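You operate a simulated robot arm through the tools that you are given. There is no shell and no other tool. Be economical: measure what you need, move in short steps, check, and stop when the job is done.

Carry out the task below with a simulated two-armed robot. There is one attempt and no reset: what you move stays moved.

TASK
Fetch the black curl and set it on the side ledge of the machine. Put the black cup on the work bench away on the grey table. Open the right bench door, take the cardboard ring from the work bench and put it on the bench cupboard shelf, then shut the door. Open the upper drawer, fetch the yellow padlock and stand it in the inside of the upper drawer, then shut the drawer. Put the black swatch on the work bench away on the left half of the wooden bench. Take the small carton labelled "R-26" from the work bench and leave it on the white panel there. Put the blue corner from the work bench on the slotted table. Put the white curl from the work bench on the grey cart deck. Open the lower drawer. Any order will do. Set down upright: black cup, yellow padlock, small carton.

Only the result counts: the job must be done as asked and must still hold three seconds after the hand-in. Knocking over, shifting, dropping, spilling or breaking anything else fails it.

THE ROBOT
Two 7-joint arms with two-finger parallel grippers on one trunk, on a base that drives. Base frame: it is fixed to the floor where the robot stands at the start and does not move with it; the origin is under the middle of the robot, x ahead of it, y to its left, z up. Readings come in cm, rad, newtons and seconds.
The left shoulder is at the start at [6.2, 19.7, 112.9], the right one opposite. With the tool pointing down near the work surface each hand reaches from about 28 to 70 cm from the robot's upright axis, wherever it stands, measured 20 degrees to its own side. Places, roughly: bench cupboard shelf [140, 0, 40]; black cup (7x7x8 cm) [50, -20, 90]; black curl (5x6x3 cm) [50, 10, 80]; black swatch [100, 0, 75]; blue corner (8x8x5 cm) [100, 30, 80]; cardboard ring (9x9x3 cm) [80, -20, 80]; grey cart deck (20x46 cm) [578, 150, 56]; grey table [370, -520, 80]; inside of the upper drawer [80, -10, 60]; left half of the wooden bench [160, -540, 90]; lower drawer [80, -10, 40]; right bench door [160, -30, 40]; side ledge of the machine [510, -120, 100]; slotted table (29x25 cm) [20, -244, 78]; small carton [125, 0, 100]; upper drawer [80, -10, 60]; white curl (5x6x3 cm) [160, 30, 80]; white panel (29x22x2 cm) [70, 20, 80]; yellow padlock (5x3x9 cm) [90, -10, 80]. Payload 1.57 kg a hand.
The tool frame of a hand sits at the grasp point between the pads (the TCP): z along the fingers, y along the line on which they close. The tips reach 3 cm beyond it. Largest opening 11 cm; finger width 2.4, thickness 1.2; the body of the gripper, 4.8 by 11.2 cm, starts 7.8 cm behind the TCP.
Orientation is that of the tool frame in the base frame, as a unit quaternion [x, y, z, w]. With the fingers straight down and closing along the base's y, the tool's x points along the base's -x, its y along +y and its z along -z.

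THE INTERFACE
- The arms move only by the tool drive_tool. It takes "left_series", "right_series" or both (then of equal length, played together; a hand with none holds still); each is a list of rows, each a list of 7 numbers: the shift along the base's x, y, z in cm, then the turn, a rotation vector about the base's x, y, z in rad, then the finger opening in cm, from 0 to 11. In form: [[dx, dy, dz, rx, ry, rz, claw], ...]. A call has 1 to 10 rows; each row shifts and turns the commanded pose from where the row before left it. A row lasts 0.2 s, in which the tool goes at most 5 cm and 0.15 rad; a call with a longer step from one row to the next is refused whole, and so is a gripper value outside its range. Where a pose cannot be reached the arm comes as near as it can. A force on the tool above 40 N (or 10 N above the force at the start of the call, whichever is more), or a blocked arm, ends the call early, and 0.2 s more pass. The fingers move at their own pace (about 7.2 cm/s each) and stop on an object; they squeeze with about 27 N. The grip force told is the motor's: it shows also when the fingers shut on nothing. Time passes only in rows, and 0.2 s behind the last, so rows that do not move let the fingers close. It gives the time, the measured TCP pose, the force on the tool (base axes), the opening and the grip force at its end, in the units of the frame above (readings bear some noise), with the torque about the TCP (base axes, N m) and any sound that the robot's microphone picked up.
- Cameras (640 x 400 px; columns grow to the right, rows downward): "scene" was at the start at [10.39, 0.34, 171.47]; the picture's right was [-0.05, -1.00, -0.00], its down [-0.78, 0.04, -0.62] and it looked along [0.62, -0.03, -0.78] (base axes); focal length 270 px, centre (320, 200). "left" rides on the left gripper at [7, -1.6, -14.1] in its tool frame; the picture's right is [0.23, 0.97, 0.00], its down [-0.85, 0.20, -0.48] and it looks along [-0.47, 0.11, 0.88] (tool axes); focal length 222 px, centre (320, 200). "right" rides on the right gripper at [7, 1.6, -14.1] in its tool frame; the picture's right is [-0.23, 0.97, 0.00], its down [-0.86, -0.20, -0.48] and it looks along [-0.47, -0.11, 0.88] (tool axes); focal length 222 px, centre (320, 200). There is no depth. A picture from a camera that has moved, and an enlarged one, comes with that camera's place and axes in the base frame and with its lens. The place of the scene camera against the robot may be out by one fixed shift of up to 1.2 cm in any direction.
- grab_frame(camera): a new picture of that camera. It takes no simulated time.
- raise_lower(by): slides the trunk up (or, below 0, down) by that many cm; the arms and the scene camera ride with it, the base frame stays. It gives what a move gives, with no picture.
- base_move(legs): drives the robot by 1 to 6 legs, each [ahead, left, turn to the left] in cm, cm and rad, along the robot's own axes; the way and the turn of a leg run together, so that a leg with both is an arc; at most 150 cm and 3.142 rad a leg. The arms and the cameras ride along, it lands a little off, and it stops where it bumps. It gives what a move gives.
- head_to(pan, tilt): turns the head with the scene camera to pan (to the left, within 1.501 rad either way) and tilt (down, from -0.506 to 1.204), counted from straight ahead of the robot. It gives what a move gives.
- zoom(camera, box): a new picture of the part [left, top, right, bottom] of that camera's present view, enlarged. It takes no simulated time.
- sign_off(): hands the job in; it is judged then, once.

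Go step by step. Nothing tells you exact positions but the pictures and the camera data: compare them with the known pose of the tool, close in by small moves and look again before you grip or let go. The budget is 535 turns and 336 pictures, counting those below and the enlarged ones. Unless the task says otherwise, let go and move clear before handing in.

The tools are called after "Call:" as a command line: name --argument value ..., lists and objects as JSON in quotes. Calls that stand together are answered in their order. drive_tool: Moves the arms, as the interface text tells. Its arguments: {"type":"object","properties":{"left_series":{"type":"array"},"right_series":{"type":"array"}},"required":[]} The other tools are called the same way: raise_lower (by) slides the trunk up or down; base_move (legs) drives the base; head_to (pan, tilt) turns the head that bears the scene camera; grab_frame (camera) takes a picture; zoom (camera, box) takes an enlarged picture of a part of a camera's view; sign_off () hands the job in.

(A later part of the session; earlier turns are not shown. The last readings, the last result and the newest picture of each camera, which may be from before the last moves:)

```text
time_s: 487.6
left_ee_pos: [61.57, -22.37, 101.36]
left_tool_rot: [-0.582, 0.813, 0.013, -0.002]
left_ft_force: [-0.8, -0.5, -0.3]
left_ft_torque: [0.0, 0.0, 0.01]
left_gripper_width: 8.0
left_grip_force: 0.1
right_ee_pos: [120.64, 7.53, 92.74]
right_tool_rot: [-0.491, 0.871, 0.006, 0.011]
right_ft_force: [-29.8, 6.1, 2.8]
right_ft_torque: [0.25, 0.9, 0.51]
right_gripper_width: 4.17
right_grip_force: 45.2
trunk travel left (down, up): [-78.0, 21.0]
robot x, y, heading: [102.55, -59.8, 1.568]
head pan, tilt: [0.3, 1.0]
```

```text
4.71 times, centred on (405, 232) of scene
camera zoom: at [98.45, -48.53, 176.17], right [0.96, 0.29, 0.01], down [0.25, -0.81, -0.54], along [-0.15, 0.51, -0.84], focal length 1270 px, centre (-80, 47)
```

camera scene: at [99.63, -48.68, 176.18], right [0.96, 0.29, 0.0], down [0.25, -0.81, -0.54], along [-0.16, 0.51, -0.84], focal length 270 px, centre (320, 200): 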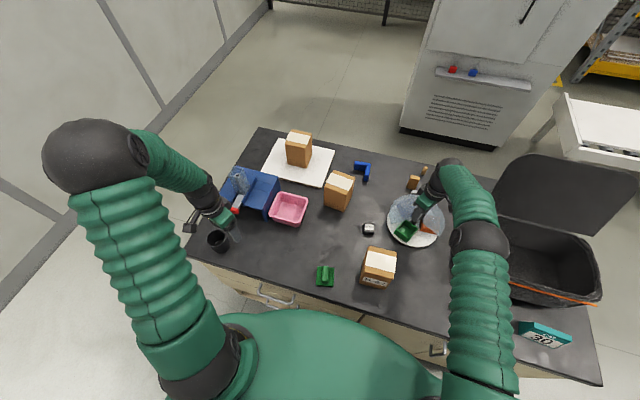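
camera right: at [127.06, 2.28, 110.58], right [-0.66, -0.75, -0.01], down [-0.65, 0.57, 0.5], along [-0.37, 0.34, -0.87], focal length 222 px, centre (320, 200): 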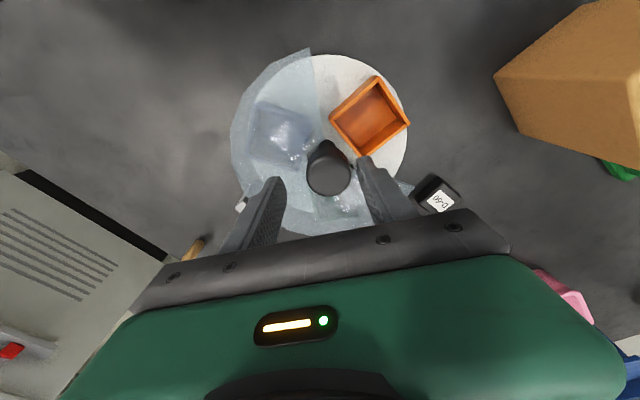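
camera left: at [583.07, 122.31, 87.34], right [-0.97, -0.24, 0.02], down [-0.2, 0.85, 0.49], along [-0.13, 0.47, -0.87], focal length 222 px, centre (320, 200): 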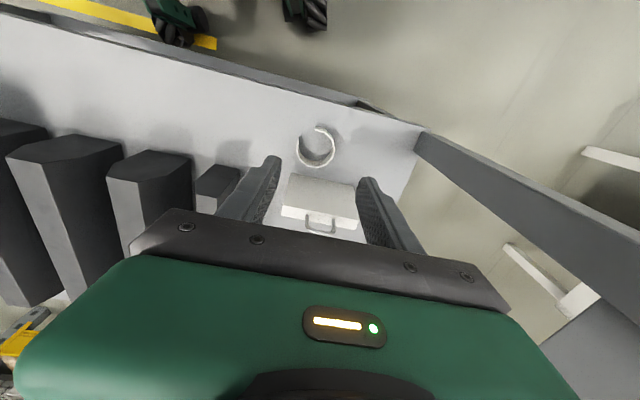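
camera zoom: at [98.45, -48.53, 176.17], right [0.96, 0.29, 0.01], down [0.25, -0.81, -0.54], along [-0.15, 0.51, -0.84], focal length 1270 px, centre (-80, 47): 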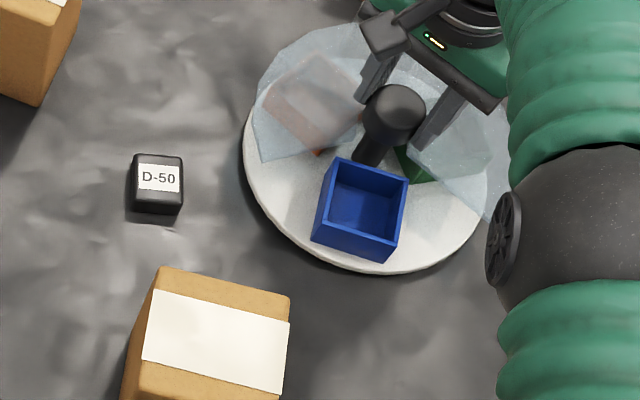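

It hit an end stop. Turn it back counter-clockwise toward the original setting (about 240°).

Call:
drive_tool --right_series '[[0.3, -0.3, 0, 0, 0, 0.1, 1], [0, 0, 0, 0, 0, 0.14, 1], [0, 0, 0, 0, 0, 0.14, 1], [0, 0, 0, 0, 0, 0.14, 1], [0, 0, 0, 0, 0, 0.14, 1], [0, 0, 0, 0, 0, 0.14, 1], [0, 0, 0, 0, 0, 0.14, 1], [0, 0, 0, 0, 0, 0.14, 1]]'

Call:
drive_tool --right_series '[[0, 0, 0, 0, 0, 0.14, 1], [0, 0, 0, 0, 0, 0.14, 1], [0, 0, 0, 0, 0, 0.14, 1], [0, 0, 0, 0, 0, 0.14, 1], [0, 0, 0, 0, 0, 0.14, 1], [0, 0, 0, 0, 0, 0.14, 1]]'

Call:
zoom --camera "scene" --box '[360, 190, 450, 275]'

```text
time_s: 488.2
left_ee_pos: [62.41, -22.54, 101.81]
left_tool_rot: [-0.581, 0.814, 0.016, -0.005]
left_ft_force: [-0.4, 0.7, 0.0]
left_ft_torque: [0.02, 0.05, -0.01]
left_gripper_width: 8.01
left_grip_force: 0.1
right_ee_pos: [120.54, 7.49, 92.82]
right_tool_rot: [-0.588, 0.808, 0.018, 0.002]
right_ft_force: [-32.3, 11.5, -9.3]
right_ft_torque: [0.83, -0.62, -0.17]
right_gripper_width: 4.15
right_grip_force: 44.9
trunk travel left (down, up): [-78.0, 21.0]
robot x, y, heading: [102.12, -59.53, 1.561]
head pan, tilt: [0.3, 1.0]
stopped in row 3 (right hand): the force on the tool passed its limit at 41 N (the readings are from after the stop); the commanded pose is now the measured one
```

```text
time_s: 489.6
left_ee_pos: [61.98, -22.78, 101.78]
left_tool_rot: [-0.581, 0.813, 0.016, -0.002]
left_ft_force: [0.3, -0.9, -0.2]
left_ft_torque: [0.01, -0.01, 0.0]
left_gripper_width: 8.02
left_grip_force: 0.1
right_ee_pos: [120.78, 6.84, 92.76]
right_tool_rot: [0.867, -0.497, -0.015, 0.004]
right_ft_force: [-33.3, -16.7, -9.5]
right_ft_torque: [-0.72, 0.54, 0.17]
right_gripper_width: 4.27
right_grip_force: 18.5
trunk travel left (down, up): [-78.0, 21.0]
robot x, y, heading: [102.29, -59.59, 1.566]
head pan, tilt: [0.3, 1.0]
```

```text
4.71 times, centred on (405, 232) of scene
camera zoom: at [98.34, -48.89, 176.18], right [0.96, 0.29, 0.01], down [0.25, -0.81, -0.54], along [-0.15, 0.52, -0.84], focal length 1270 px, centre (-80, 47)
```

zoom: 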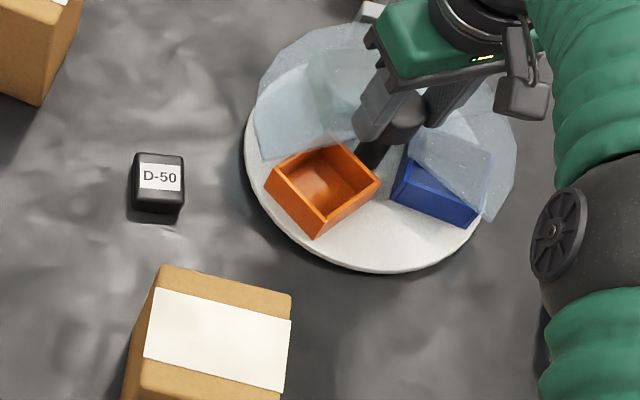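

Call:
drive_tool --right_series '[[0.3, 0.2, 0, 0, 0, 0.13, 1], [0, 0, 0, 0, 0, 0.13, 1], [0, 0, 0, 0, 0, 0.13, 1], [0, 0, 0, 0, 0, 0.13, 1], [0, 0, 0, 0, 0, 0.13, 1], [0, 0, 0, 0, 0, 0.13, 1]]'

Call:
drive_tool --right_series '[[0.2, 0, 0, 0, 0, 0, 5], [0, 0, 0, 0, 0, 0, 6], [0, 0, 4, 0, 0, 0, 6], [0, 0, 0, 0, 0, -0.14, 6], [0, 0, 0, 0, 0, -0.14, 6], [0, 0, 0, 0, 0, -0.14, 6], [0, 0, 0, 0, 0, -0.14, 6], [0, 0, 0, 0, 0, -0.14, 6], [0, 0, 0, 0, 0, -0.14, 6], [0, 0, 0, 0, 0, -0.14, 6]]'

Call:
drive_tool --right_series '[[0, 0, 0, 0, 0, -0.14, 6], [0, 0, 0, 0, 0, -0.14, 6], [0, 0, 0, 0, 0, -0.14, 6], [0, 0, 0, 0, 0, -0.14, 6], [0, 0, 0, 0, 0, -0.14, 6]]'

Call:
grab_frame --camera "right"

```text
time_s: 491.0
left_ee_pos: [62.82, -22.95, 102.17]
left_tool_rot: [-0.581, 0.813, 0.018, -0.004]
left_ft_force: [1.1, 0.5, 0.3]
left_ft_torque: [0.0, 0.0, 0.01]
left_gripper_width: 8.0
left_grip_force: 0.1
right_ee_pos: [122.42, 6.57, 93.04]
right_tool_rot: [0.991, -0.133, -0.012, 0.009]
right_ft_force: [7.1, -34.3, -4.0]
right_ft_torque: [-0.84, -0.73, 0.71]
right_gripper_width: 3.82
right_grip_force: 15.8
trunk travel left (down, up): [-78.0, 21.0]
robot x, y, heading: [102.73, -59.65, 1.563]
head pan, tilt: [0.3, 1.0]
```

```text
time_s: 493.2
left_ee_pos: [62.32, -22.57, 101.78]
left_tool_rot: [-0.582, 0.813, 0.016, -0.005]
left_ft_force: [-0.2, -0.1, 0.0]
left_ft_torque: [0.0, 0.03, -0.01]
left_gripper_width: 8.02
left_grip_force: 0.1
right_ee_pos: [122.02, 7.23, 97.0]
right_tool_rot: [0.811, -0.585, -0.014, -0.002]
right_ft_force: [0.0, -0.6, -0.4]
right_ft_torque: [-0.01, 0.0, 0.01]
right_gripper_width: 6.01
right_grip_force: 0.0
trunk travel left (down, up): [-78.0, 21.0]
robot x, y, heading: [102.55, -59.3, 1.571]
head pan, tilt: [0.3, 1.0]
```

```text
time_s: 494.4
left_ee_pos: [62.23, -22.63, 101.91]
left_tool_rot: [-0.581, 0.813, 0.016, -0.004]
left_ft_force: [0.1, -0.4, -0.9]
left_ft_torque: [-0.01, -0.03, -0.06]
left_gripper_width: 8.0
left_grip_force: 0.1
right_ee_pos: [121.87, 7.19, 96.9]
right_tool_rot: [-0.561, 0.827, 0.013, 0.007]
right_ft_force: [-0.3, 0.1, -0.3]
right_ft_torque: [-0.02, 0.0, 0.01]
right_gripper_width: 6.0
right_grip_force: 0.1
trunk travel left (down, up): [-78.0, 21.0]
robot x, y, heading: [102.28, -59.35, 1.568]
head pan, tilt: [0.3, 1.0]
```

```text
101 pictures are left
camera right: at [117.91, 1.07, 110.85], right [-0.82, 0.57, 0.02], down [0.5, 0.71, 0.5], along [0.27, 0.42, -0.87], focal length 222 px, centre (320, 200)
```

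right: 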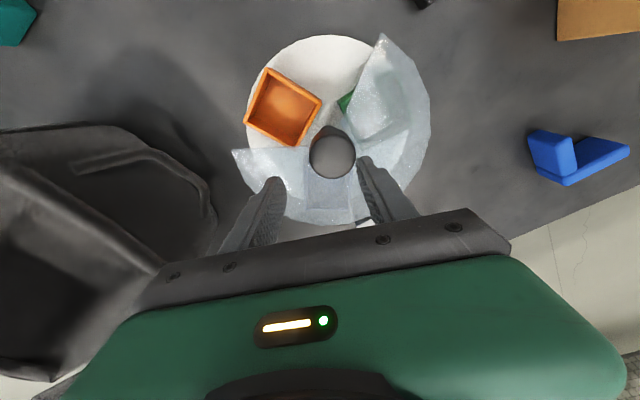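

Call:
drive_tool --right_series '[[-0.7, 0.1, -2, 0, 0, 0, 5.5], [-0.6, 0.1, -2, 0, 0, 0, 5.5], [0, 0, 0, 0, 0, 0, 1], [0, 0, 0, 0, 0, 0, 1], [0, 0, 0, 0, 0, 0.12, 1], [0, 0, 0, 0, 0, 0.12, 1], [0, 0, 0, 0, 0, 0.12, 1], [0.1, 0, 0, 0, 0, 0.12, 1], [0.1, 0, 0, 0, 0, 0.12, 1], [0.1, 0, 0, 0, 0, 0.12, 1]]'

Call:
drive_tool --right_series '[[0.1, 0, 0, 0, 0, 0.12, 1], [0.1, 0, 0, 0, 0, 0.12, 1], [0, 0, 0, 0, 0, 0.12, 1], [0, 0, 0, 0, 0, 0.12, 1], [0, 0, 0, 0, 0, 0.12, 1], [0, 0, 0, 0, 0, 0.12, 1], [0, 0, 0, 0, 0, 0.12, 1], [0, 0, 0, 0, 0, 0.12, 1]]'

Call:
zoom --camera "scene" --box '[360, 190, 450, 275]'

```text
time_s: 496.6
left_ee_pos: [61.97, -22.47, 101.73]
left_tool_rot: [-0.583, 0.813, 0.016, -0.004]
left_ft_force: [0.6, -0.2, -0.3]
left_ft_torque: [-0.03, 0.02, 0.01]
left_gripper_width: 7.99
left_grip_force: 0.1
right_ee_pos: [120.26, 7.72, 92.65]
right_tool_rot: [0.819, -0.574, -0.014, 0.002]
right_ft_force: [-24.6, -6.9, -27.6]
right_ft_torque: [0.78, 0.92, -0.12]
right_gripper_width: 4.15
right_grip_force: 44.6
trunk travel left (down, up): [-78.0, 21.0]
robot x, y, heading: [102.32, -59.52, 1.566]
head pan, tilt: [0.3, 1.0]
```

```text
time_s: 497.4
left_ee_pos: [62.78, -22.71, 102.14]
left_tool_rot: [-0.582, 0.813, 0.018, -0.005]
left_ft_force: [0.2, 0.2, 0.4]
left_ft_torque: [-0.06, 0.04, 0.0]
left_gripper_width: 8.01
left_grip_force: 0.0
right_ee_pos: [120.27, 7.55, 92.77]
right_tool_rot: [0.902, -0.432, -0.023, 0.008]
right_ft_force: [-29.2, 6.7, -9.1]
right_ft_torque: [0.23, -1.15, -0.1]
right_gripper_width: 4.18
right_grip_force: 45.1
trunk travel left (down, up): [-78.0, 21.0]
robot x, y, heading: [102.31, -59.56, 1.571]
head pan, tilt: [0.3, 1.0]
stopped in row 3 (right hand): the force on the tool passed its limit at 48 N (the readings are from after the stop); the commanded pose is now the measured one
```

```text
4.71 times, centred on (405, 232) of scene
camera zoom: at [98.98, -48.05, 176.2], right [0.96, 0.29, 0.0], down [0.25, -0.81, -0.53], along [-0.15, 0.51, -0.85], focal length 1270 px, centre (-80, 47)
```

zoom: 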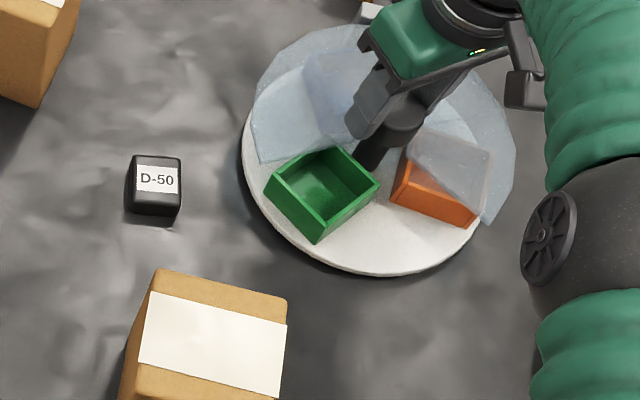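

Call:
drive_tool --right_series '[[0.3, 0, 0, 0, 0, 0.11, 1], [0.2, 0, 0, 0, 0, 0.11, 1], [0.2, 0, 0, 0, 0, 0.11, 1], [0, 0, 0, 0, 0, 0.11, 1]]'

Call:
drive_tool --right_series '[[0, 0, 0, 0, 0, 0, 4.5], [0, 0, 0, 0, 0, 0, 6], [0, 0, 4, 0, 0, 0, 6], [0, -2, 4, 0, 0, -0.1, 6], [0, -4, 3, 0, 0, -0.14, 8], [0, -4.5, 2, 0, 0, -0.14, 8], [0, -4.5, 2, 0, 0, -0.14, 8], [2, -4, 2, 0, 0, -0.14, 8], [3, -3, 0, 0, 0, -0.14, 8]]'

Call:
zoom --camera "scene" --box '[200, 110, 460, 300]'

```text
time_s: 498.1
left_ee_pos: [63.02, -23.13, 102.45]
left_tool_rot: [-0.583, 0.813, 0.021, -0.007]
left_ft_force: [-0.3, -0.1, 0.2]
left_ft_torque: [-0.01, 0.02, -0.01]
left_gripper_width: 8.02
left_grip_force: 0.1
right_ee_pos: [120.38, 7.34, 92.66]
right_tool_rot: [0.947, -0.319, -0.032, 0.012]
right_ft_force: [-32.6, 8.1, -7.0]
right_ft_torque: [0.73, -0.3, -0.11]
right_gripper_width: 4.16
right_grip_force: 45.0
trunk travel left (down, up): [-78.0, 21.0]
robot x, y, heading: [102.42, -59.48, 1.568]
head pan, tilt: [0.3, 1.0]
stopped in row 3 (right hand): the force on the tool passed its limit at 42 N (the readings are from after the stop); the commanded pose is now the measured one
```

```text
time_s: 500.1
left_ee_pos: [63.39, -23.29, 102.47]
left_tool_rot: [-0.582, 0.813, 0.022, -0.006]
left_ft_force: [-0.2, 0.1, -0.7]
left_ft_torque: [0.0, 0.0, -0.01]
left_gripper_width: 8.0
left_grip_force: 0.0
right_ee_pos: [126.29, -15.06, 110.08]
right_tool_rot: [0.746, -0.665, -0.03, 0.0]
right_ft_force: [1.2, 0.7, -0.1]
right_ft_torque: [0.03, 0.01, -0.01]
right_gripper_width: 8.01
right_grip_force: 0.0
trunk travel left (down, up): [-78.0, 21.0]
robot x, y, heading: [102.25, -59.94, 1.563]
head pan, tilt: [0.3, 1.0]
```

```text
2.11 times, centred on (330, 205) of scene
camera zoom: at [99.93, -48.92, 176.22], right [0.96, 0.29, 0.0], down [0.25, -0.81, -0.54], along [-0.16, 0.52, -0.84], focal length 568 px, centre (299, 190)
```

zoom: 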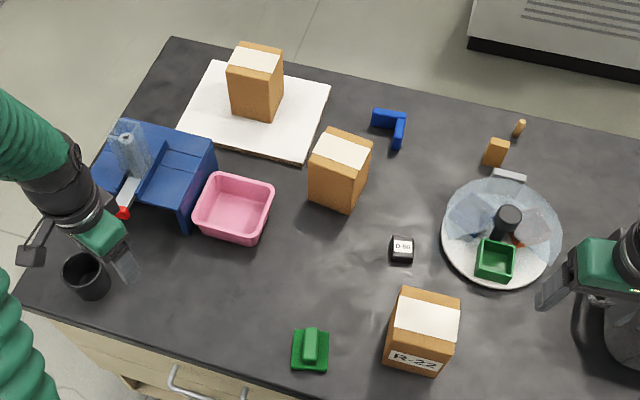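

The turntable is back. The swatch may be in the lower drawer, which must be opened anyway. Back off, lower the trunk, and prepare the left hand for the lower handle.

Call:
base_move --legs '[[-42, 8, 0.005]]'

Call:
raise_lower --by -40

Call:
drive_tool --left_series '[[2, 2, 0, 0, 0, 0.1, 6], [2, 2, 0, 0, 0, 0.12, 6], [2, 2, 0, 0, 0, 0.11, 6]]'

```text
time_s: 502.7
left_ee_pos: [55.11, -65.05, 102.49]
left_tool_rot: [-0.586, 0.81, 0.021, -0.007]
left_ft_force: [-0.5, -0.2, -0.2]
left_ft_torque: [0.0, 0.02, 0.0]
left_gripper_width: 7.98
left_grip_force: 0.1
right_ee_pos: [117.98, -56.11, 110.05]
right_tool_rot: [0.749, -0.662, -0.027, 0.0]
right_ft_force: [-0.2, 0.3, -0.6]
right_ft_torque: [0.01, 0.01, -0.02]
right_gripper_width: 8.0
right_grip_force: 0.0
trunk travel left (down, up): [-78.0, 21.0]
robot x, y, heading: [94.46, -100.81, 1.572]
head pan, tilt: [0.3, 1.0]
```

```text
time_s: 506.5
left_ee_pos: [55.03, -65.46, 62.52]
left_tool_rot: [-0.586, 0.81, 0.021, -0.005]
left_ft_force: [-0.3, -0.1, 0.0]
left_ft_torque: [-0.01, 0.01, 0.01]
left_gripper_width: 7.99
left_grip_force: 0.0
right_ee_pos: [118.05, -56.55, 70.16]
right_tool_rot: [0.75, -0.661, -0.028, -0.001]
right_ft_force: [-0.1, -0.2, -0.4]
right_ft_torque: [0.01, 0.05, -0.03]
right_gripper_width: 8.01
right_grip_force: 0.0
trunk travel left (down, up): [-38.0, 61.0]
robot x, y, heading: [94.45, -101.03, 1.577]
head pan, tilt: [0.3, 1.0]
```

```text
time_s: 507.3
left_ee_pos: [61.22, -59.39, 62.43]
left_tool_rot: [0.712, -0.702, -0.02, 0.008]
left_ft_force: [0.4, 1.1, 0.4]
left_ft_torque: [-0.01, 0.0, 0.0]
left_gripper_width: 5.99
left_grip_force: 0.0
right_ee_pos: [118.1, -56.49, 69.99]
right_tool_rot: [0.75, -0.661, -0.028, -0.001]
right_ft_force: [-0.3, -0.9, -1.4]
right_ft_torque: [0.01, 0.0, 0.01]
right_gripper_width: 8.0
right_grip_force: 0.1
trunk travel left (down, up): [-38.0, 61.0]
robot x, y, heading: [94.89, -101.44, 1.572]
head pan, tilt: [0.3, 1.0]
```

Now pitch and roll the left hand in front of the lower handle.

Call:
drive_tool --left_series '[[1.8, 2, -1.3, 0.15, 0, 0, 6], [1.8, 2, -1.3, 0.15, 0, 0, 6], [1.8, 2, -1.3, 0.15, 0, 0, 6], [1.8, 2, -1.3, 0.15, 0, 0, 6], [1.8, 2, -1.3, 0.15, 0, 0, 6], [1.8, 2, -1.3, 0.15, 0, 0, 6], [1.8, 2, -1.3, 0.15, 0, 0, 6], [1.8, 2, -1.3, 0.15, 0, 0, 6]]'

Call:
drive_tool --left_series '[[0, 0, 0, 0, -0.139, 0.054, 6], [0, 0, 0, 0, -0.139, 0.054, 6], [0, 0, 0, 0, -0.139, 0.054, 6], [0, 0, 0, 0, -0.139, 0.054, 6], [0, 0, 0, 0, -0.139, 0.054, 6], [0, 0, 0, 0, -0.139, 0.054, 6], [0, 0, 0, 0, -0.139, 0.054, 6], [0, 0, 0, 0, -0.139, 0.054, 6], [0, 0, 0, 0, -0.139, 0.054, 6], [0, 0, 0, 0, -0.139, 0.054, 6]]'

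Call:
grab_frame --camera "left"

```text
time_s: 509.1
left_ee_pos: [75.41, -43.21, 52.0]
left_tool_rot: [0.592, -0.569, -0.413, -0.394]
left_ft_force: [0.1, 0.5, 0.7]
left_ft_torque: [0.0, 0.02, 0.01]
left_gripper_width: 6.0
left_grip_force: 0.2
right_ee_pos: [118.01, -56.5, 70.09]
right_tool_rot: [0.75, -0.661, -0.028, 0.0]
right_ft_force: [-0.2, 0.3, -0.6]
right_ft_torque: [0.01, 0.03, 0.0]
right_gripper_width: 8.01
right_grip_force: 0.1
trunk travel left (down, up): [-38.0, 61.0]
robot x, y, heading: [94.44, -101.61, 1.58]
head pan, tilt: [0.3, 1.0]
```

```text
time_s: 511.3
left_ee_pos: [75.45, -43.53, 52.05]
left_tool_rot: [0.836, -0.022, -0.027, -0.548]
left_ft_force: [0.0, -0.4, 0.6]
left_ft_torque: [0.01, 0.0, 0.03]
left_gripper_width: 5.97
left_grip_force: 0.1
right_ee_pos: [117.92, -56.6, 70.1]
right_tool_rot: [0.75, -0.661, -0.028, -0.001]
right_ft_force: [-0.3, 0.4, -0.3]
right_ft_torque: [0.0, 0.02, -0.02]
right_gripper_width: 8.0
right_grip_force: 0.1
trunk travel left (down, up): [-38.0, 61.0]
robot x, y, heading: [94.52, -101.31, 1.577]
head pan, tilt: [0.3, 1.0]
```

```text
98 pictures are left
camera left: at [82.76, -55.71, 58.86], right [0.16, -0.39, -0.91], down [-0.86, -0.51, 0.07], along [-0.49, 0.77, -0.42], focal length 222 px, centre (320, 200)
```

left: 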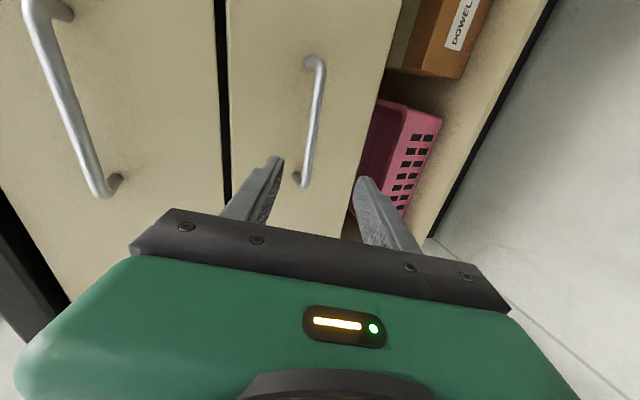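

Call:
drive_tool --left_series '[[1.3, 2, -0.8, 0, 0, 0, 6], [1.2, 3, -1, 0, 0, 0, 6], [0, 3, -0.8, 0, 0, 0, 6], [0, 2.6, -0.7, 0, 0, 0, 6], [0, 0, 0, 0, 0, 0, 0], [0, 0, 0, 0, 0, 0, 0], [0, 0, 0, 0, 0, 0, 0]]'

```text
time_s: 512.9
left_ee_pos: [77.85, -32.84, 48.67]
left_tool_rot: [0.837, -0.023, -0.026, -0.546]
left_ft_force: [0.1, -2.3, -3.6]
left_ft_torque: [-0.04, -0.59, 0.4]
left_gripper_width: 1.31
left_grip_force: 30.0
right_ee_pos: [117.91, -56.47, 70.09]
right_tool_rot: [0.75, -0.661, -0.028, -0.002]
right_ft_force: [1.0, -0.2, -0.4]
right_ft_torque: [0.03, 0.01, 0.0]
right_gripper_width: 7.99
right_grip_force: 0.1
trunk travel left (down, up): [-38.0, 61.0]
robot x, y, heading: [94.61, -101.38, 1.577]
head pan, tilt: [0.3, 1.0]
```

Gripped; pull it open.

Call:
drive_tool --left_series '[[0, -1.5, 0, 0, 0, 0, 0], [0, -2.5, 0, 0, 0, 0, 0], [0, -2.5, 0, 0, 0, 0, 0], [0, -3, 0, 0, 0, 0, 0], [0, -3, 0, 0, 0, 0, 0], [0, -3, 0, 0, 0, 0, 0], [0, -3, 0, 0, 0, 0, 0], [0, -2.7, 0, 0, 0, 0, 0]]'

Call:
head_to --pan 0.2 --tilt 0.9

Call:
grab_frame --camera "scene"

```text
time_s: 514.7
left_ee_pos: [77.91, -54.0, 48.7]
left_tool_rot: [0.838, -0.023, -0.026, -0.545]
left_ft_force: [0.2, -1.0, -19.4]
left_ft_torque: [-0.21, -0.63, 0.45]
left_gripper_width: 1.32
left_grip_force: 30.5
right_ee_pos: [117.86, -56.46, 70.15]
right_tool_rot: [0.751, -0.66, -0.028, 0.0]
right_ft_force: [0.1, -0.6, -0.2]
right_ft_torque: [0.0, 0.01, 0.0]
right_gripper_width: 7.99
right_grip_force: 0.0
trunk travel left (down, up): [-38.0, 61.0]
robot x, y, heading: [94.32, -101.18, 1.575]
head pan, tilt: [0.3, 1.0]
```

```text
time_s: 515.4
left_ee_pos: [77.85, -53.91, 48.62]
left_tool_rot: [0.837, -0.024, -0.027, -0.546]
left_ft_force: [-0.2, -1.4, -22.9]
left_ft_torque: [-0.19, -0.79, 0.15]
left_gripper_width: 1.35
left_grip_force: 30.3
right_ee_pos: [117.91, -56.38, 69.99]
right_tool_rot: [0.751, -0.66, -0.027, -0.001]
right_ft_force: [0.3, -0.1, -0.5]
right_ft_torque: [-0.03, 0.03, -0.03]
right_gripper_width: 8.01
right_grip_force: 0.0
trunk travel left (down, up): [-38.0, 61.0]
robot x, y, heading: [94.89, -101.53, 1.575]
head pan, tilt: [0.201, 0.901]
```

```text
97 pictures are left
camera scene: at [92.26, -89.41, 136.88], right [0.98, 0.21, 0.0], down [0.16, -0.77, -0.62], along [-0.13, 0.6, -0.79], focal length 270 px, centre (320, 200)
```

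scene: 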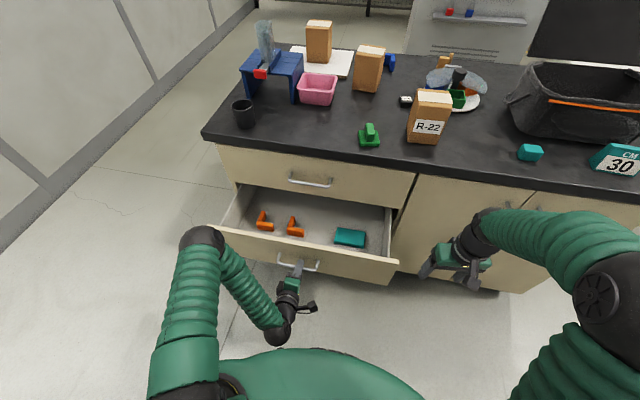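

The lower drawer is open; no swatch inside. Zoom on the dispenser magazine from this low angle.

Call:
zoom --camera "scene" --box '[232, 10, 342, 110]'

Call:
zoom --camera "scene" --box '[215, 165, 415, 285]'

```text
4.00 times, centred on (287, 60) of scene
camera zoom: at [92.26, -89.41, 136.88], right [0.98, 0.21, 0.0], down [0.16, -0.77, -0.62], along [-0.13, 0.6, -0.79], focal length 1080 px, centre (452, 760)
```

zoom: 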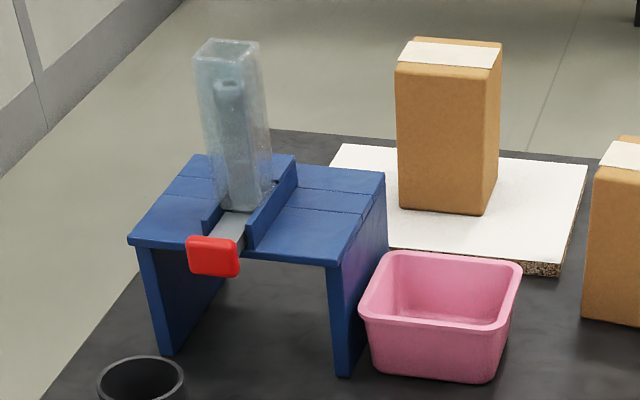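

```text
3.20 times, centred on (315, 225) of scene
camera zoom: at [92.26, -89.41, 136.88], right [0.98, 0.21, 0.0], down [0.16, -0.77, -0.62], along [-0.13, 0.6, -0.79], focal length 864 px, centre (336, 120)
```

zoom: 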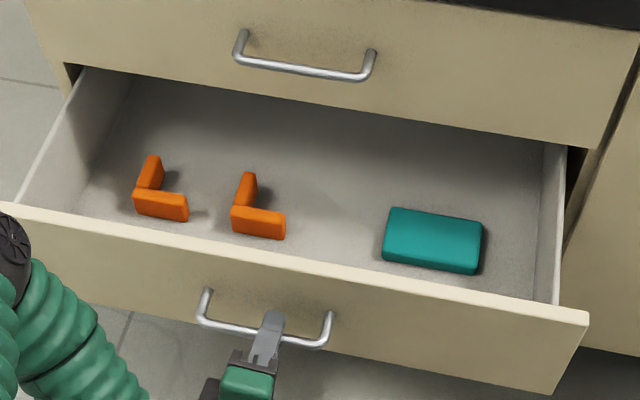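

Call:
zoom --camera "scene" --box '[250, 14, 290, 68]'

```text
7.41 times, centred on (270, 41) of scene
camera zoom: at [92.26, -89.41, 136.88], right [0.98, 0.21, 0.0], down [0.16, -0.77, -0.62], along [-0.13, 0.6, -0.79], focal length 2000 px, centre (690, 1378)
```

zoom: 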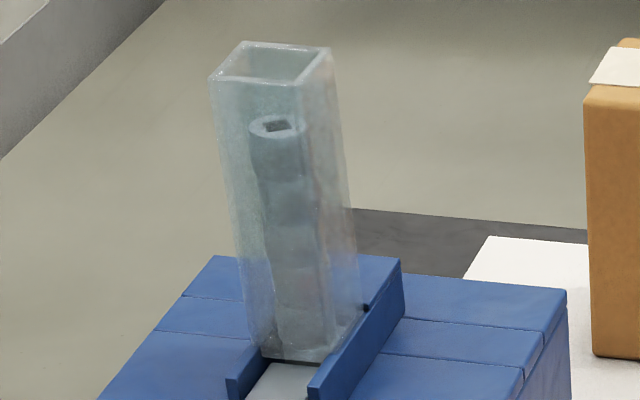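

No swatch anywhere hidden; the black labelled tile "D-50" (≈4×4×2 cm decor sample) at (104,1.5) must be the black swatch — it's the only black sample and matches the listed place. Release the drawer handle carefully.

Call:
drive_tool --left_series '[[0, 0, 0.3, 0, 0, 0, 3], [0, 0, 0, 0, 0, 0, 5], [0, 0, 0, 0, 0, 0, 6]]'

```text
time_s: 516.2
left_ee_pos: [77.92, -53.85, 49.16]
left_tool_rot: [0.836, -0.024, -0.028, -0.547]
left_ft_force: [-1.0, -0.5, 0.6]
left_ft_torque: [0.02, 0.0, -0.01]
left_gripper_width: 5.96
left_grip_force: 0.1
right_ee_pos: [117.95, -56.42, 70.14]
right_tool_rot: [0.749, -0.661, -0.029, -0.001]
right_ft_force: [-0.3, -0.4, 0.2]
right_ft_torque: [0.01, -0.04, 0.01]
right_gripper_width: 8.01
right_grip_force: 0.0
trunk travel left (down, up): [-38.0, 61.0]
robot x, y, heading: [94.89, -101.43, 1.578]
head pan, tilt: [0.201, 0.901]
```

Call:
drive_tool --left_series '[[0, -3, 1.1, 0, 0, 0, 6], [0, -4, 1.4, 0, 0, 0, 6], [0, -3, 2, 0, 0, 0, 6], [-1, -1, 3, 0, 0.12, -0.046, 6], [-1, 0, 3, 0, 0.139, -0.054, 6], [-1, 0, 3, 0, 0.139, -0.054, 6], [-1, 0, 3, 0, 0.139, -0.054, 6], [-1, 0, 3, 0, 0.139, -0.054, 6], [0, 0, 3, 0, 0.139, -0.054, 6], [0, 0, 3, 0, 0.139, -0.054, 6]]'

Call:
drive_tool --left_series '[[0, 0, 3, 0, 0.139, -0.054, 6], [0, 0, 3, 0, 0.139, -0.054, 6], [0, 0, 3, 0, 0.139, -0.054, 6], [0, 0, 1, -0.1, 0.08, -0.03, 6], [0, 0, 1, -0.14, 0, 0, 6], [0, 0, 1, -0.14, 0, 0, 6], [0, 0, 1, -0.14, 0, 0, 6], [0, 1, 1, -0.14, 0, 0, 6], [0, 1, 1, -0.14, 0, 0, 6], [0, 1, 1, -0.14, 0, 0, 6]]'

```text
time_s: 518.4
left_ee_pos: [73.7, -57.43, 60.34]
left_tool_rot: [0.712, -0.42, -0.307, -0.472]
left_ft_force: [0.2, 0.3, 1.0]
left_ft_torque: [-0.01, 0.02, 0.01]
left_gripper_width: 6.01
left_grip_force: 0.0
left hand out of reach, approached as far as the arm can: row 4, 5, 6, 7, 8, 9, 10
right_ee_pos: [118.09, -56.39, 70.16]
right_tool_rot: [0.75, -0.661, -0.028, -0.001]
right_ft_force: [-1.3, -0.7, 0.1]
right_ft_torque: [0.03, 0.0, 0.01]
right_gripper_width: 7.95
right_grip_force: 0.2
trunk travel left (down, up): [-38.0, 61.0]
robot x, y, heading: [94.53, -101.3, 1.578]
head pan, tilt: [0.201, 0.901]
```

```text
time_s: 520.6
left_ee_pos: [73.72, -49.06, 71.73]
left_tool_rot: [-0.683, 0.717, 0.116, 0.078]
left_ft_force: [0.1, 0.5, 0.0]
left_ft_torque: [0.01, -0.02, 0.02]
left_gripper_width: 6.0
left_grip_force: 0.0
left hand out of reach, approached as far as the arm can: row 1, 2, 3, 4
right_ee_pos: [118.02, -56.57, 70.06]
right_tool_rot: [0.75, -0.661, -0.028, 0.0]
right_ft_force: [-0.5, -0.2, -1.2]
right_ft_torque: [-0.01, 0.03, -0.02]
right_gripper_width: 8.03
right_grip_force: 0.0
trunk travel left (down, up): [-38.0, 61.0]
robot x, y, heading: [94.5, -101.25, 1.571]
head pan, tilt: [0.201, 0.901]
```

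Call:
drive_tool --left_series '[[0, 0, 1, -0.13, 0, 0, 6], [0, 0, 1, -0.13, 0.02, 0, 6], [0, 0, 1, 0, 0.02, -0.05, 6]]' --right_series '[[0, 0, 0, -0.02, 0.02, 0, 8], [0, 0, 0, -0.02, 0.02, 0.06, 8], [0, 0, 0, 0, 0, 0.06, 8]]'

Call:
raise_lower --by 40

Call:
base_move --legs '[[0, -32, 0], [41, 0, 0]]'

Call:
grab_frame --camera "left"

```text
time_s: 521.4
left_ee_pos: [73.72, -49.23, 74.71]
left_tool_rot: [-0.669, 0.742, 0.037, -0.024]
left_ft_force: [1.2, 0.3, 0.7]
left_ft_torque: [0.01, -0.01, 0.01]
left_gripper_width: 6.01
left_grip_force: 0.2
right_ee_pos: [118.09, -56.54, 70.12]
right_tool_rot: [0.788, -0.615, -0.029, 0.03]
right_ft_force: [-0.4, 0.3, 0.2]
right_ft_torque: [0.0, -0.04, 0.02]
right_gripper_width: 8.01
right_grip_force: 0.0
trunk travel left (down, up): [-38.0, 61.0]
robot x, y, heading: [94.61, -101.69, 1.576]
head pan, tilt: [0.201, 0.901]
```

```text
time_s: 525.2
left_ee_pos: [73.64, -49.07, 114.55]
left_tool_rot: [-0.668, 0.743, 0.037, -0.024]
left_ft_force: [1.1, 0.2, 0.6]
left_ft_torque: [0.02, -0.01, 0.0]
left_gripper_width: 5.98
left_grip_force: 0.0
right_ee_pos: [118.14, -56.42, 110.04]
right_tool_rot: [0.788, -0.614, -0.029, 0.028]
right_ft_force: [0.2, 0.8, 0.8]
right_ft_torque: [-0.01, 0.0, 0.0]
right_gripper_width: 8.0
right_grip_force: 0.1
trunk travel left (down, up): [-78.0, 21.0]
robot x, y, heading: [94.66, -100.91, 1.576]
head pan, tilt: [0.201, 0.901]
```

```text
time_s: 529.5
left_ee_pos: [105.68, -7.31, 114.87]
left_tool_rot: [-0.668, 0.743, 0.039, -0.025]
left_ft_force: [1.0, 0.2, -0.5]
left_ft_torque: [0.01, 0.06, -0.03]
left_gripper_width: 6.0
left_grip_force: 0.2
right_ee_pos: [149.92, -14.63, 109.99]
right_tool_rot: [0.788, -0.614, -0.031, 0.03]
right_ft_force: [-0.2, -0.6, 0.9]
right_ft_torque: [0.05, 0.05, 0.02]
right_gripper_width: 7.98
right_grip_force: 0.1
trunk travel left (down, up): [-78.0, 21.0]
robot x, y, heading: [125.78, -59.4, 1.582]
head pan, tilt: [0.201, 0.901]
```

```text
93 pictures are left
camera left: at [107.72, -14.68, 128.82], right [-0.99, -0.12, 0.09], down [-0.06, 0.86, 0.51], along [-0.14, 0.5, -0.86], focal length 222 px, centre (320, 200)
```

left: 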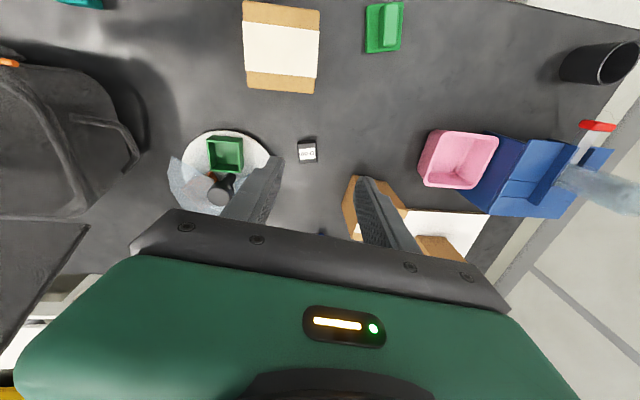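

Call:
drive_tool --left_series '[[-0.4, 2.5, -2, -0.012, -0.045, 0.05, 7], [-0.4, 2.5, -3, -0.012, -0.045, 0.05, 7], [-0.4, 2.5, -3, 0, 0, 0, 7], [0, 0, -3, 0, 0, 0, 7]]' --right_series '[[0, -2, 2, 0, 0, 0, 8], [0, -2, 2, 0, 0, 0, 8], [0, -2, 2, 0, 0, 0, 8], [0, -2, 0, 0, 0, 0, 8]]'

Call:
grab_frame --camera "left"

```text
time_s: 530.5
left_ee_pos: [103.91, 0.32, 103.73]
left_tool_rot: [-0.706, 0.708, -0.003, 0.0]
left_ft_force: [-0.9, -0.5, -0.2]
left_ft_torque: [0.02, 0.0, 0.01]
left_gripper_width: 7.01
left_grip_force: 0.2
right_ee_pos: [149.5, -22.41, 116.28]
right_tool_rot: [0.788, -0.614, -0.03, 0.03]
right_ft_force: [0.5, 0.3, -0.5]
right_ft_torque: [-0.01, 0.01, -0.03]
right_gripper_width: 8.03
right_grip_force: 0.1
trunk travel left (down, up): [-78.0, 21.0]
robot x, y, heading: [125.82, -59.17, 1.574]
head pan, tilt: [0.201, 0.901]
```

```text
92 pictures are left
camera left: at [105.45, -6.6, 118.11], right [-0.97, -0.22, 0.0], down [-0.2, 0.86, 0.47], along [-0.1, 0.46, -0.88], focal length 222 px, centre (320, 200)
```

left: 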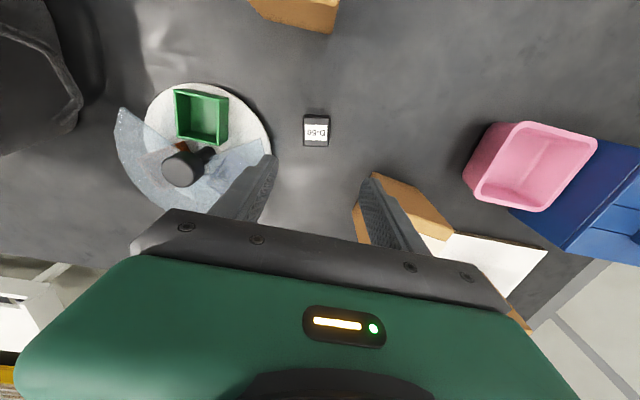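

Call:
drive_tool --left_series '[[0.8, -0.4, -3, 0, 0, 0.13, 7], [0, 0, -4, 0, 0, 0.13, 7], [0, 0, -4, 0, 0, 0, 7], [0, 0, -3, 0, 0, 0, 7], [0, 0, -2.5, 0, 0, 0, 7]]'

Call:
grab_frame --camera "left"

```text
time_s: 531.7
left_ee_pos: [104.62, -0.06, 86.96]
left_tool_rot: [0.792, -0.611, 0.003, 0.0]
left_ft_force: [0.9, 0.3, -0.7]
left_ft_torque: [-0.03, -0.05, 0.0]
left_gripper_width: 6.99
left_grip_force: 0.1
right_ee_pos: [149.42, -22.42, 116.12]
right_tool_rot: [0.787, -0.616, -0.029, 0.029]
right_ft_force: [0.0, -0.5, -1.2]
right_ft_torque: [-0.02, 0.01, -0.01]
right_gripper_width: 7.99
right_grip_force: 0.0
trunk travel left (down, up): [-78.0, 21.0]
robot x, y, heading: [126.1, -58.96, 1.578]
head pan, tilt: [0.201, 0.901]
```

```text
91 pictures are left
camera left: at [107.82, -6.31, 101.34], right [-0.88, -0.47, 0.0], down [-0.41, 0.78, 0.47], along [-0.22, 0.42, -0.88], focal length 222 px, centre (320, 200)
```

left: 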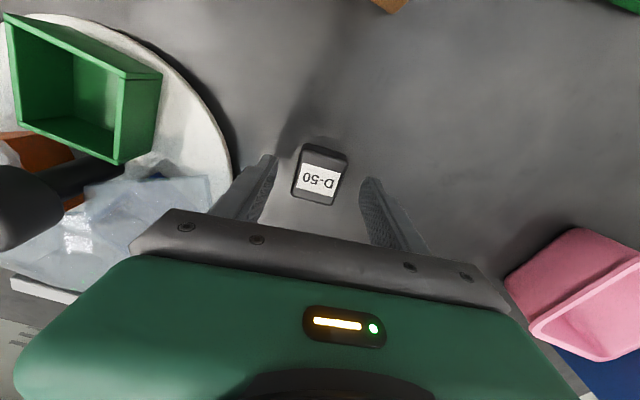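

Call:
drive_tool --left_series '[[0, 0, -1.6, 0, 0, 0, 7], [0, 0, 0, 0, 0, 0, 3], [0, 0, 0, 0, 0, 0, 2], [0, 0, 0, 0, 0, 0, 2], [0, 0, 3, 0, 0, 0, 2]]'

Call:
grab_frame --camera "left"

```text
time_s: 532.9
left_ee_pos: [104.76, -0.29, 88.75]
left_tool_rot: [0.791, -0.611, 0.002, 0.0]
left_ft_force: [-0.1, -0.5, -1.0]
left_ft_torque: [0.01, 0.02, 0.02]
left_gripper_width: 3.89
left_grip_force: 26.8
right_ee_pos: [149.34, -22.52, 116.28]
right_tool_rot: [0.788, -0.614, -0.029, 0.027]
right_ft_force: [-0.7, 0.4, 0.4]
right_ft_torque: [-0.01, -0.02, 0.01]
right_gripper_width: 8.0
right_grip_force: 0.0
trunk travel left (down, up): [-78.0, 21.0]
robot x, y, heading: [126.18, -59.47, 1.577]
head pan, tilt: [0.201, 0.901]
```

```text
90 pictures are left
camera left: at [107.93, -6.43, 103.03], right [-0.89, -0.47, 0.0], down [-0.41, 0.78, 0.47], along [-0.22, 0.42, -0.88], focal length 222 px, centre (320, 200)
```

left: 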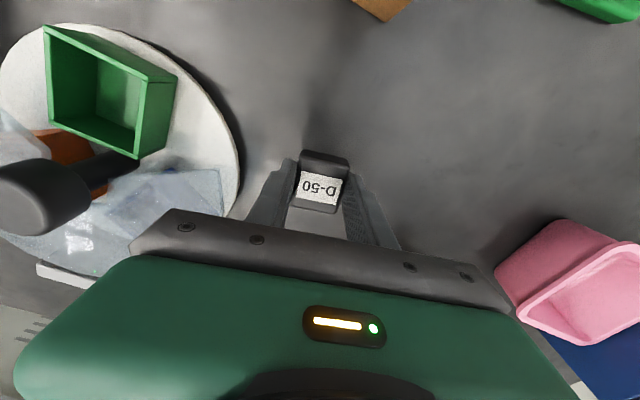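

Swatch held. Lift, retract and drive around to the bench front for the cup.

Call:
drive_tool --left_series '[[0, -2, 4, 0, 0, -0.06, 2], [0, -3, 4, 0, 0, -0.1, 2], [0, -3, 4, 0, 0, -0.1, 2], [0, -3, 4, 0, 0, 0, 2], [0, -3, 4, 0, 0, 0, 2], [0, -4, 2, 0, 0, 0, 2], [0, -4, 1, 0, 0, 0, 2]]'

Call:
base_move --legs '[[-28, 0, 0], [0, 128, 0], [0, 0, -1.571], [0, 82, 0]]'

Call:
head_to --pan -0.2 --tilt 0.95

Call:
grab_frame --camera "scene"

Call:
grab_frame --camera "left"

```text
time_s: 534.5
left_ee_pos: [104.49, -22.37, 111.85]
left_tool_rot: [-0.705, 0.709, -0.002, 0.0]
left_ft_force: [0.3, 0.1, -0.3]
left_ft_torque: [0.04, -0.02, -0.01]
left_gripper_width: 3.89
left_grip_force: 26.8
right_ee_pos: [149.37, -22.59, 116.22]
right_tool_rot: [0.788, -0.614, -0.03, 0.028]
right_ft_force: [-0.3, 0.6, -0.1]
right_ft_torque: [0.0, 0.0, 0.01]
right_gripper_width: 8.0
right_grip_force: 0.0
trunk travel left (down, up): [-78.0, 21.0]
robot x, y, heading: [126.25, -59.14, 1.574]
head pan, tilt: [0.201, 0.901]
```

```text
time_s: 541.2
left_ee_pos: [-4.52, -54.06, 111.74]
left_tool_rot: [0.721, -0.693, 0.002, 0.001]
left_ft_force: [0.0, 0.1, -0.9]
left_ft_torque: [-0.01, -0.02, 0.01]
left_gripper_width: 3.86
left_grip_force: 26.8
right_ee_pos: [40.47, -52.38, 116.3]
right_tool_rot: [0.802, -0.596, -0.03, 0.029]
right_ft_force: [0.4, 0.7, -0.3]
right_ft_torque: [0.02, -0.01, 0.02]
right_gripper_width: 8.01
right_grip_force: 0.0
trunk travel left (down, up): [-78.0, 21.0]
robot x, y, heading: [18.44, -89.93, 1.613]
head pan, tilt: [0.201, 0.901]
stopped in leg 2: the robot was blocked; the commanded pose is now the measured one
```

```text
time_s: 542.0
left_ee_pos: [-4.2, -54.07, 111.79]
left_tool_rot: [0.722, -0.692, 0.001, 0.001]
left_ft_force: [-0.5, 0.2, -0.5]
left_ft_torque: [0.01, 0.02, 0.02]
left_gripper_width: 3.88
left_grip_force: 26.7
right_ee_pos: [40.6, -52.53, 116.33]
right_tool_rot: [0.802, -0.596, -0.03, 0.029]
right_ft_force: [-0.7, 0.5, -0.4]
right_ft_torque: [-0.01, -0.01, 0.01]
right_gripper_width: 8.0
right_grip_force: 0.0
trunk travel left (down, up): [-78.0, 21.0]
robot x, y, heading: [18.84, -90.07, 1.614]
head pan, tilt: [-0.201, 0.949]
```

```text
89 pictures are left
camera scene: at [20.63, -78.68, 176.55], right [0.99, -0.15, -0.01], down [-0.13, -0.8, -0.58], along [0.08, 0.57, -0.81], focal length 270 px, centre (320, 200)
```

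scene: 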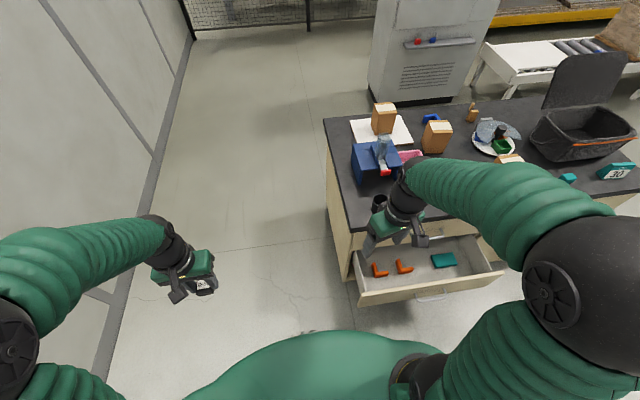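

```text
88 pictures are left
camera left: at [-2.38, -60.82, 126.1], right [-0.96, -0.27, 0.0], down [-0.24, 0.85, 0.47], along [-0.13, 0.46, -0.88], focal length 222 px, centre (320, 200)
```

left: 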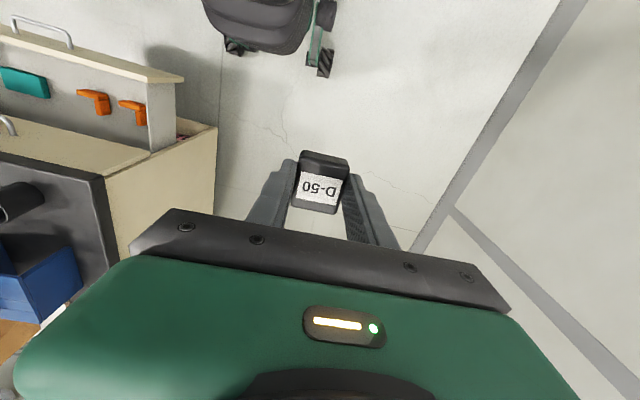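

Something blocked the base at x≈18. Look left and around.

Call:
head_to --pan 1.3 --tilt 0.9

Call:
grab_frame --camera "scene"

Call:
head_to --pan -1.4 --tilt 0.9

Call:
grab_frame --camera "scene"

```text
time_s: 543.6
left_ee_pos: [-4.19, -54.03, 111.87]
left_tool_rot: [0.722, -0.692, 0.002, 0.0]
left_ft_force: [0.3, 0.6, -1.0]
left_ft_torque: [-0.01, -0.04, -0.01]
left_gripper_width: 3.89
left_grip_force: 26.8
right_ee_pos: [40.57, -52.55, 116.24]
right_tool_rot: [0.801, -0.597, -0.03, 0.029]
right_ft_force: [0.5, -0.4, 0.3]
right_ft_torque: [0.0, -0.03, -0.01]
right_gripper_width: 8.01
right_grip_force: 0.2
trunk travel left (down, up): [-78.0, 21.0]
robot x, y, heading: [18.72, -90.36, 1.613]
head pan, tilt: [1.3, 0.901]
```

```text
87 pictures are left
camera scene: at [12.16, -84.19, 177.0], right [0.22, 0.97, 0.0], down [0.76, -0.18, -0.63], along [-0.61, 0.14, -0.78], focal length 270 px, centre (320, 200)
```

scene: 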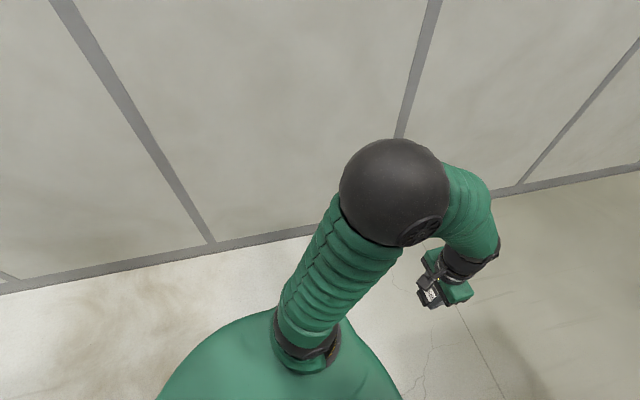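

```text
time_s: 546.0
left_ee_pos: [-4.25, -54.02, 111.78]
left_tool_rot: [0.722, -0.692, 0.002, 0.001]
left_ft_force: [-0.2, -0.2, 0.0]
left_ft_torque: [0.09, 0.01, 0.03]
left_gripper_width: 3.9
left_grip_force: 26.5
right_ee_pos: [40.46, -52.44, 116.29]
right_tool_rot: [0.802, -0.596, -0.03, 0.028]
right_ft_force: [0.5, 0.1, -0.5]
right_ft_torque: [-0.02, -0.02, 0.02]
right_gripper_width: 8.01
right_grip_force: 0.0
trunk travel left (down, up): [-78.0, 21.0]
robot x, y, heading: [18.72, -90.25, 1.617]
head pan, tilt: [-1.4, 0.901]
```

```text
86 pictures are left
camera scene: at [26.89, -84.25, 176.87], right [0.22, -0.98, 0.0], down [-0.77, -0.17, -0.61], along [0.6, 0.13, -0.79], focal length 270 px, centre (320, 200)
```

scene: 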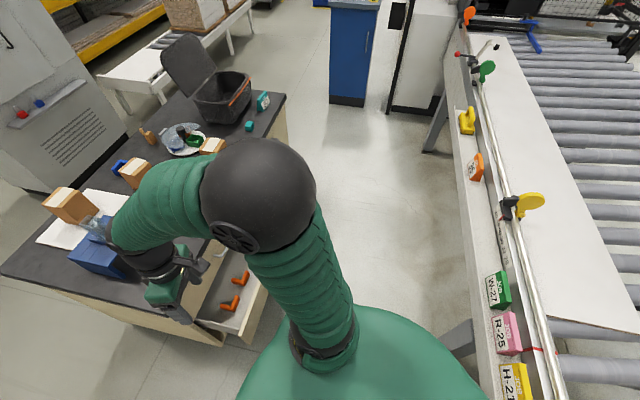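

The conveyor end leg is behind me. Go forward 12 first, then left, then turn.

Call:
base_move --legs '[[12, 0, -0.04], [0, 22, 0], [0, 0, -1.571], [0, 72, 0]]'

Call:
head_to --pan -0.2 --tilt 0.95

Call:
grab_frame --camera "scene"

```text
time_s: 555.9
left_ee_pos: [32.75, 15.01, 111.66]
left_tool_rot: [0.001, 1.0, -0.001, -0.002]
left_ft_force: [0.1, -0.4, -0.4]
left_ft_torque: [0.02, -0.03, 0.02]
left_gripper_width: 3.86
left_grip_force: 26.9
right_ee_pos: [32.29, -29.81, 116.18]
right_tool_rot: [-0.124, 0.991, 0.041, 0.002]
right_ft_force: [0.6, -0.2, -0.4]
right_ft_torque: [0.0, -0.02, 0.02]
right_gripper_width: 8.0
right_grip_force: 0.0
trunk travel left (down, up): [-78.0, 21.0]
robot x, y, heading: [-4.42, -6.33, 0.003]
head pan, tilt: [-1.4, 0.901]
```

```text
time_s: 557.3
left_ee_pos: [32.6, 15.57, 111.68]
left_tool_rot: [0.001, 1.0, -0.003, -0.003]
left_ft_force: [0.4, -0.9, -0.4]
left_ft_torque: [-0.02, -0.02, 0.02]
left_gripper_width: 3.87
left_grip_force: 26.8
right_ee_pos: [32.33, -29.12, 116.41]
right_tool_rot: [-0.124, 0.992, 0.039, 0.002]
right_ft_force: [0.0, -0.6, -1.2]
right_ft_torque: [0.02, 0.02, 0.05]
right_gripper_width: 8.0
right_grip_force: 0.0
trunk travel left (down, up): [-78.0, 21.0]
robot x, y, heading: [-4.46, -6.45, -0.001]
head pan, tilt: [-0.201, 0.949]
```

```text
85 pictures are left
camera scene: at [5.6, -6.82, 176.58], right [-0.2, -0.98, 0.0], down [-0.8, 0.16, -0.58], along [0.57, -0.12, -0.81], focal length 270 px, centre (320, 200)
```

scene: 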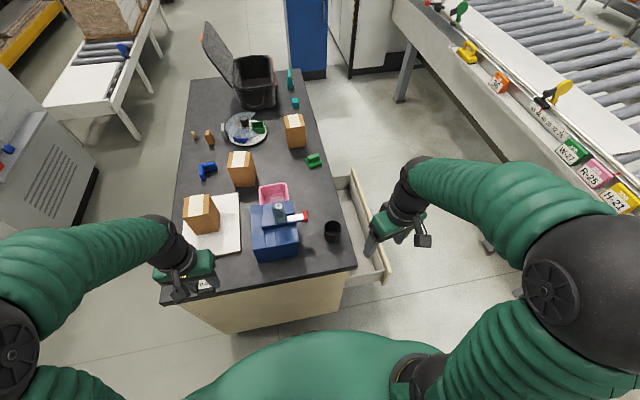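

Call:
drive_tool --right_series '[[3.5, 1.5, -1, -0.04, 0, -0.08, 10], [4, 1.6, -1, -0.04, 0, -0.08, 10.5], [4, 1.6, -2, 0, 0, -0.085, 10.5], [4, 1.6, -2, 0, 0, 0, 10.5], [3.5, 1.5, -3, 0, 0, 0, 10.5]]'

Call:
grab_frame --camera "right"

```text
time_s: 558.5
left_ee_pos: [32.96, 15.42, 111.63]
left_tool_rot: [0.002, 1.0, -0.004, -0.003]
left_ft_force: [0.5, 0.1, -0.3]
left_ft_torque: [0.02, 0.02, 0.03]
left_gripper_width: 3.86
left_grip_force: 26.6
right_ee_pos: [51.84, -21.83, 107.15]
right_tool_rot: [-0.002, 1.0, -0.001, 0.0]
right_ft_force: [0.2, 0.1, 0.2]
right_ft_torque: [0.02, 0.04, 0.01]
right_gripper_width: 10.51
right_grip_force: 0.0
trunk travel left (down, up): [-78.0, 21.0]
robot x, y, heading: [-4.72, -6.3, 0.002]
head pan, tilt: [-0.201, 0.949]
```

```text
84 pictures are left
camera right: at [44.87, -19.94, 121.19], right [0.22, 0.97, 0.0], down [0.86, -0.2, 0.48], along [0.46, -0.11, -0.88], focal length 222 px, centre (320, 200)
```

right: 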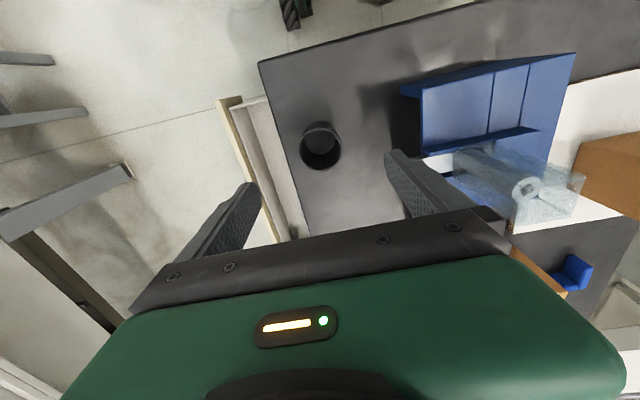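

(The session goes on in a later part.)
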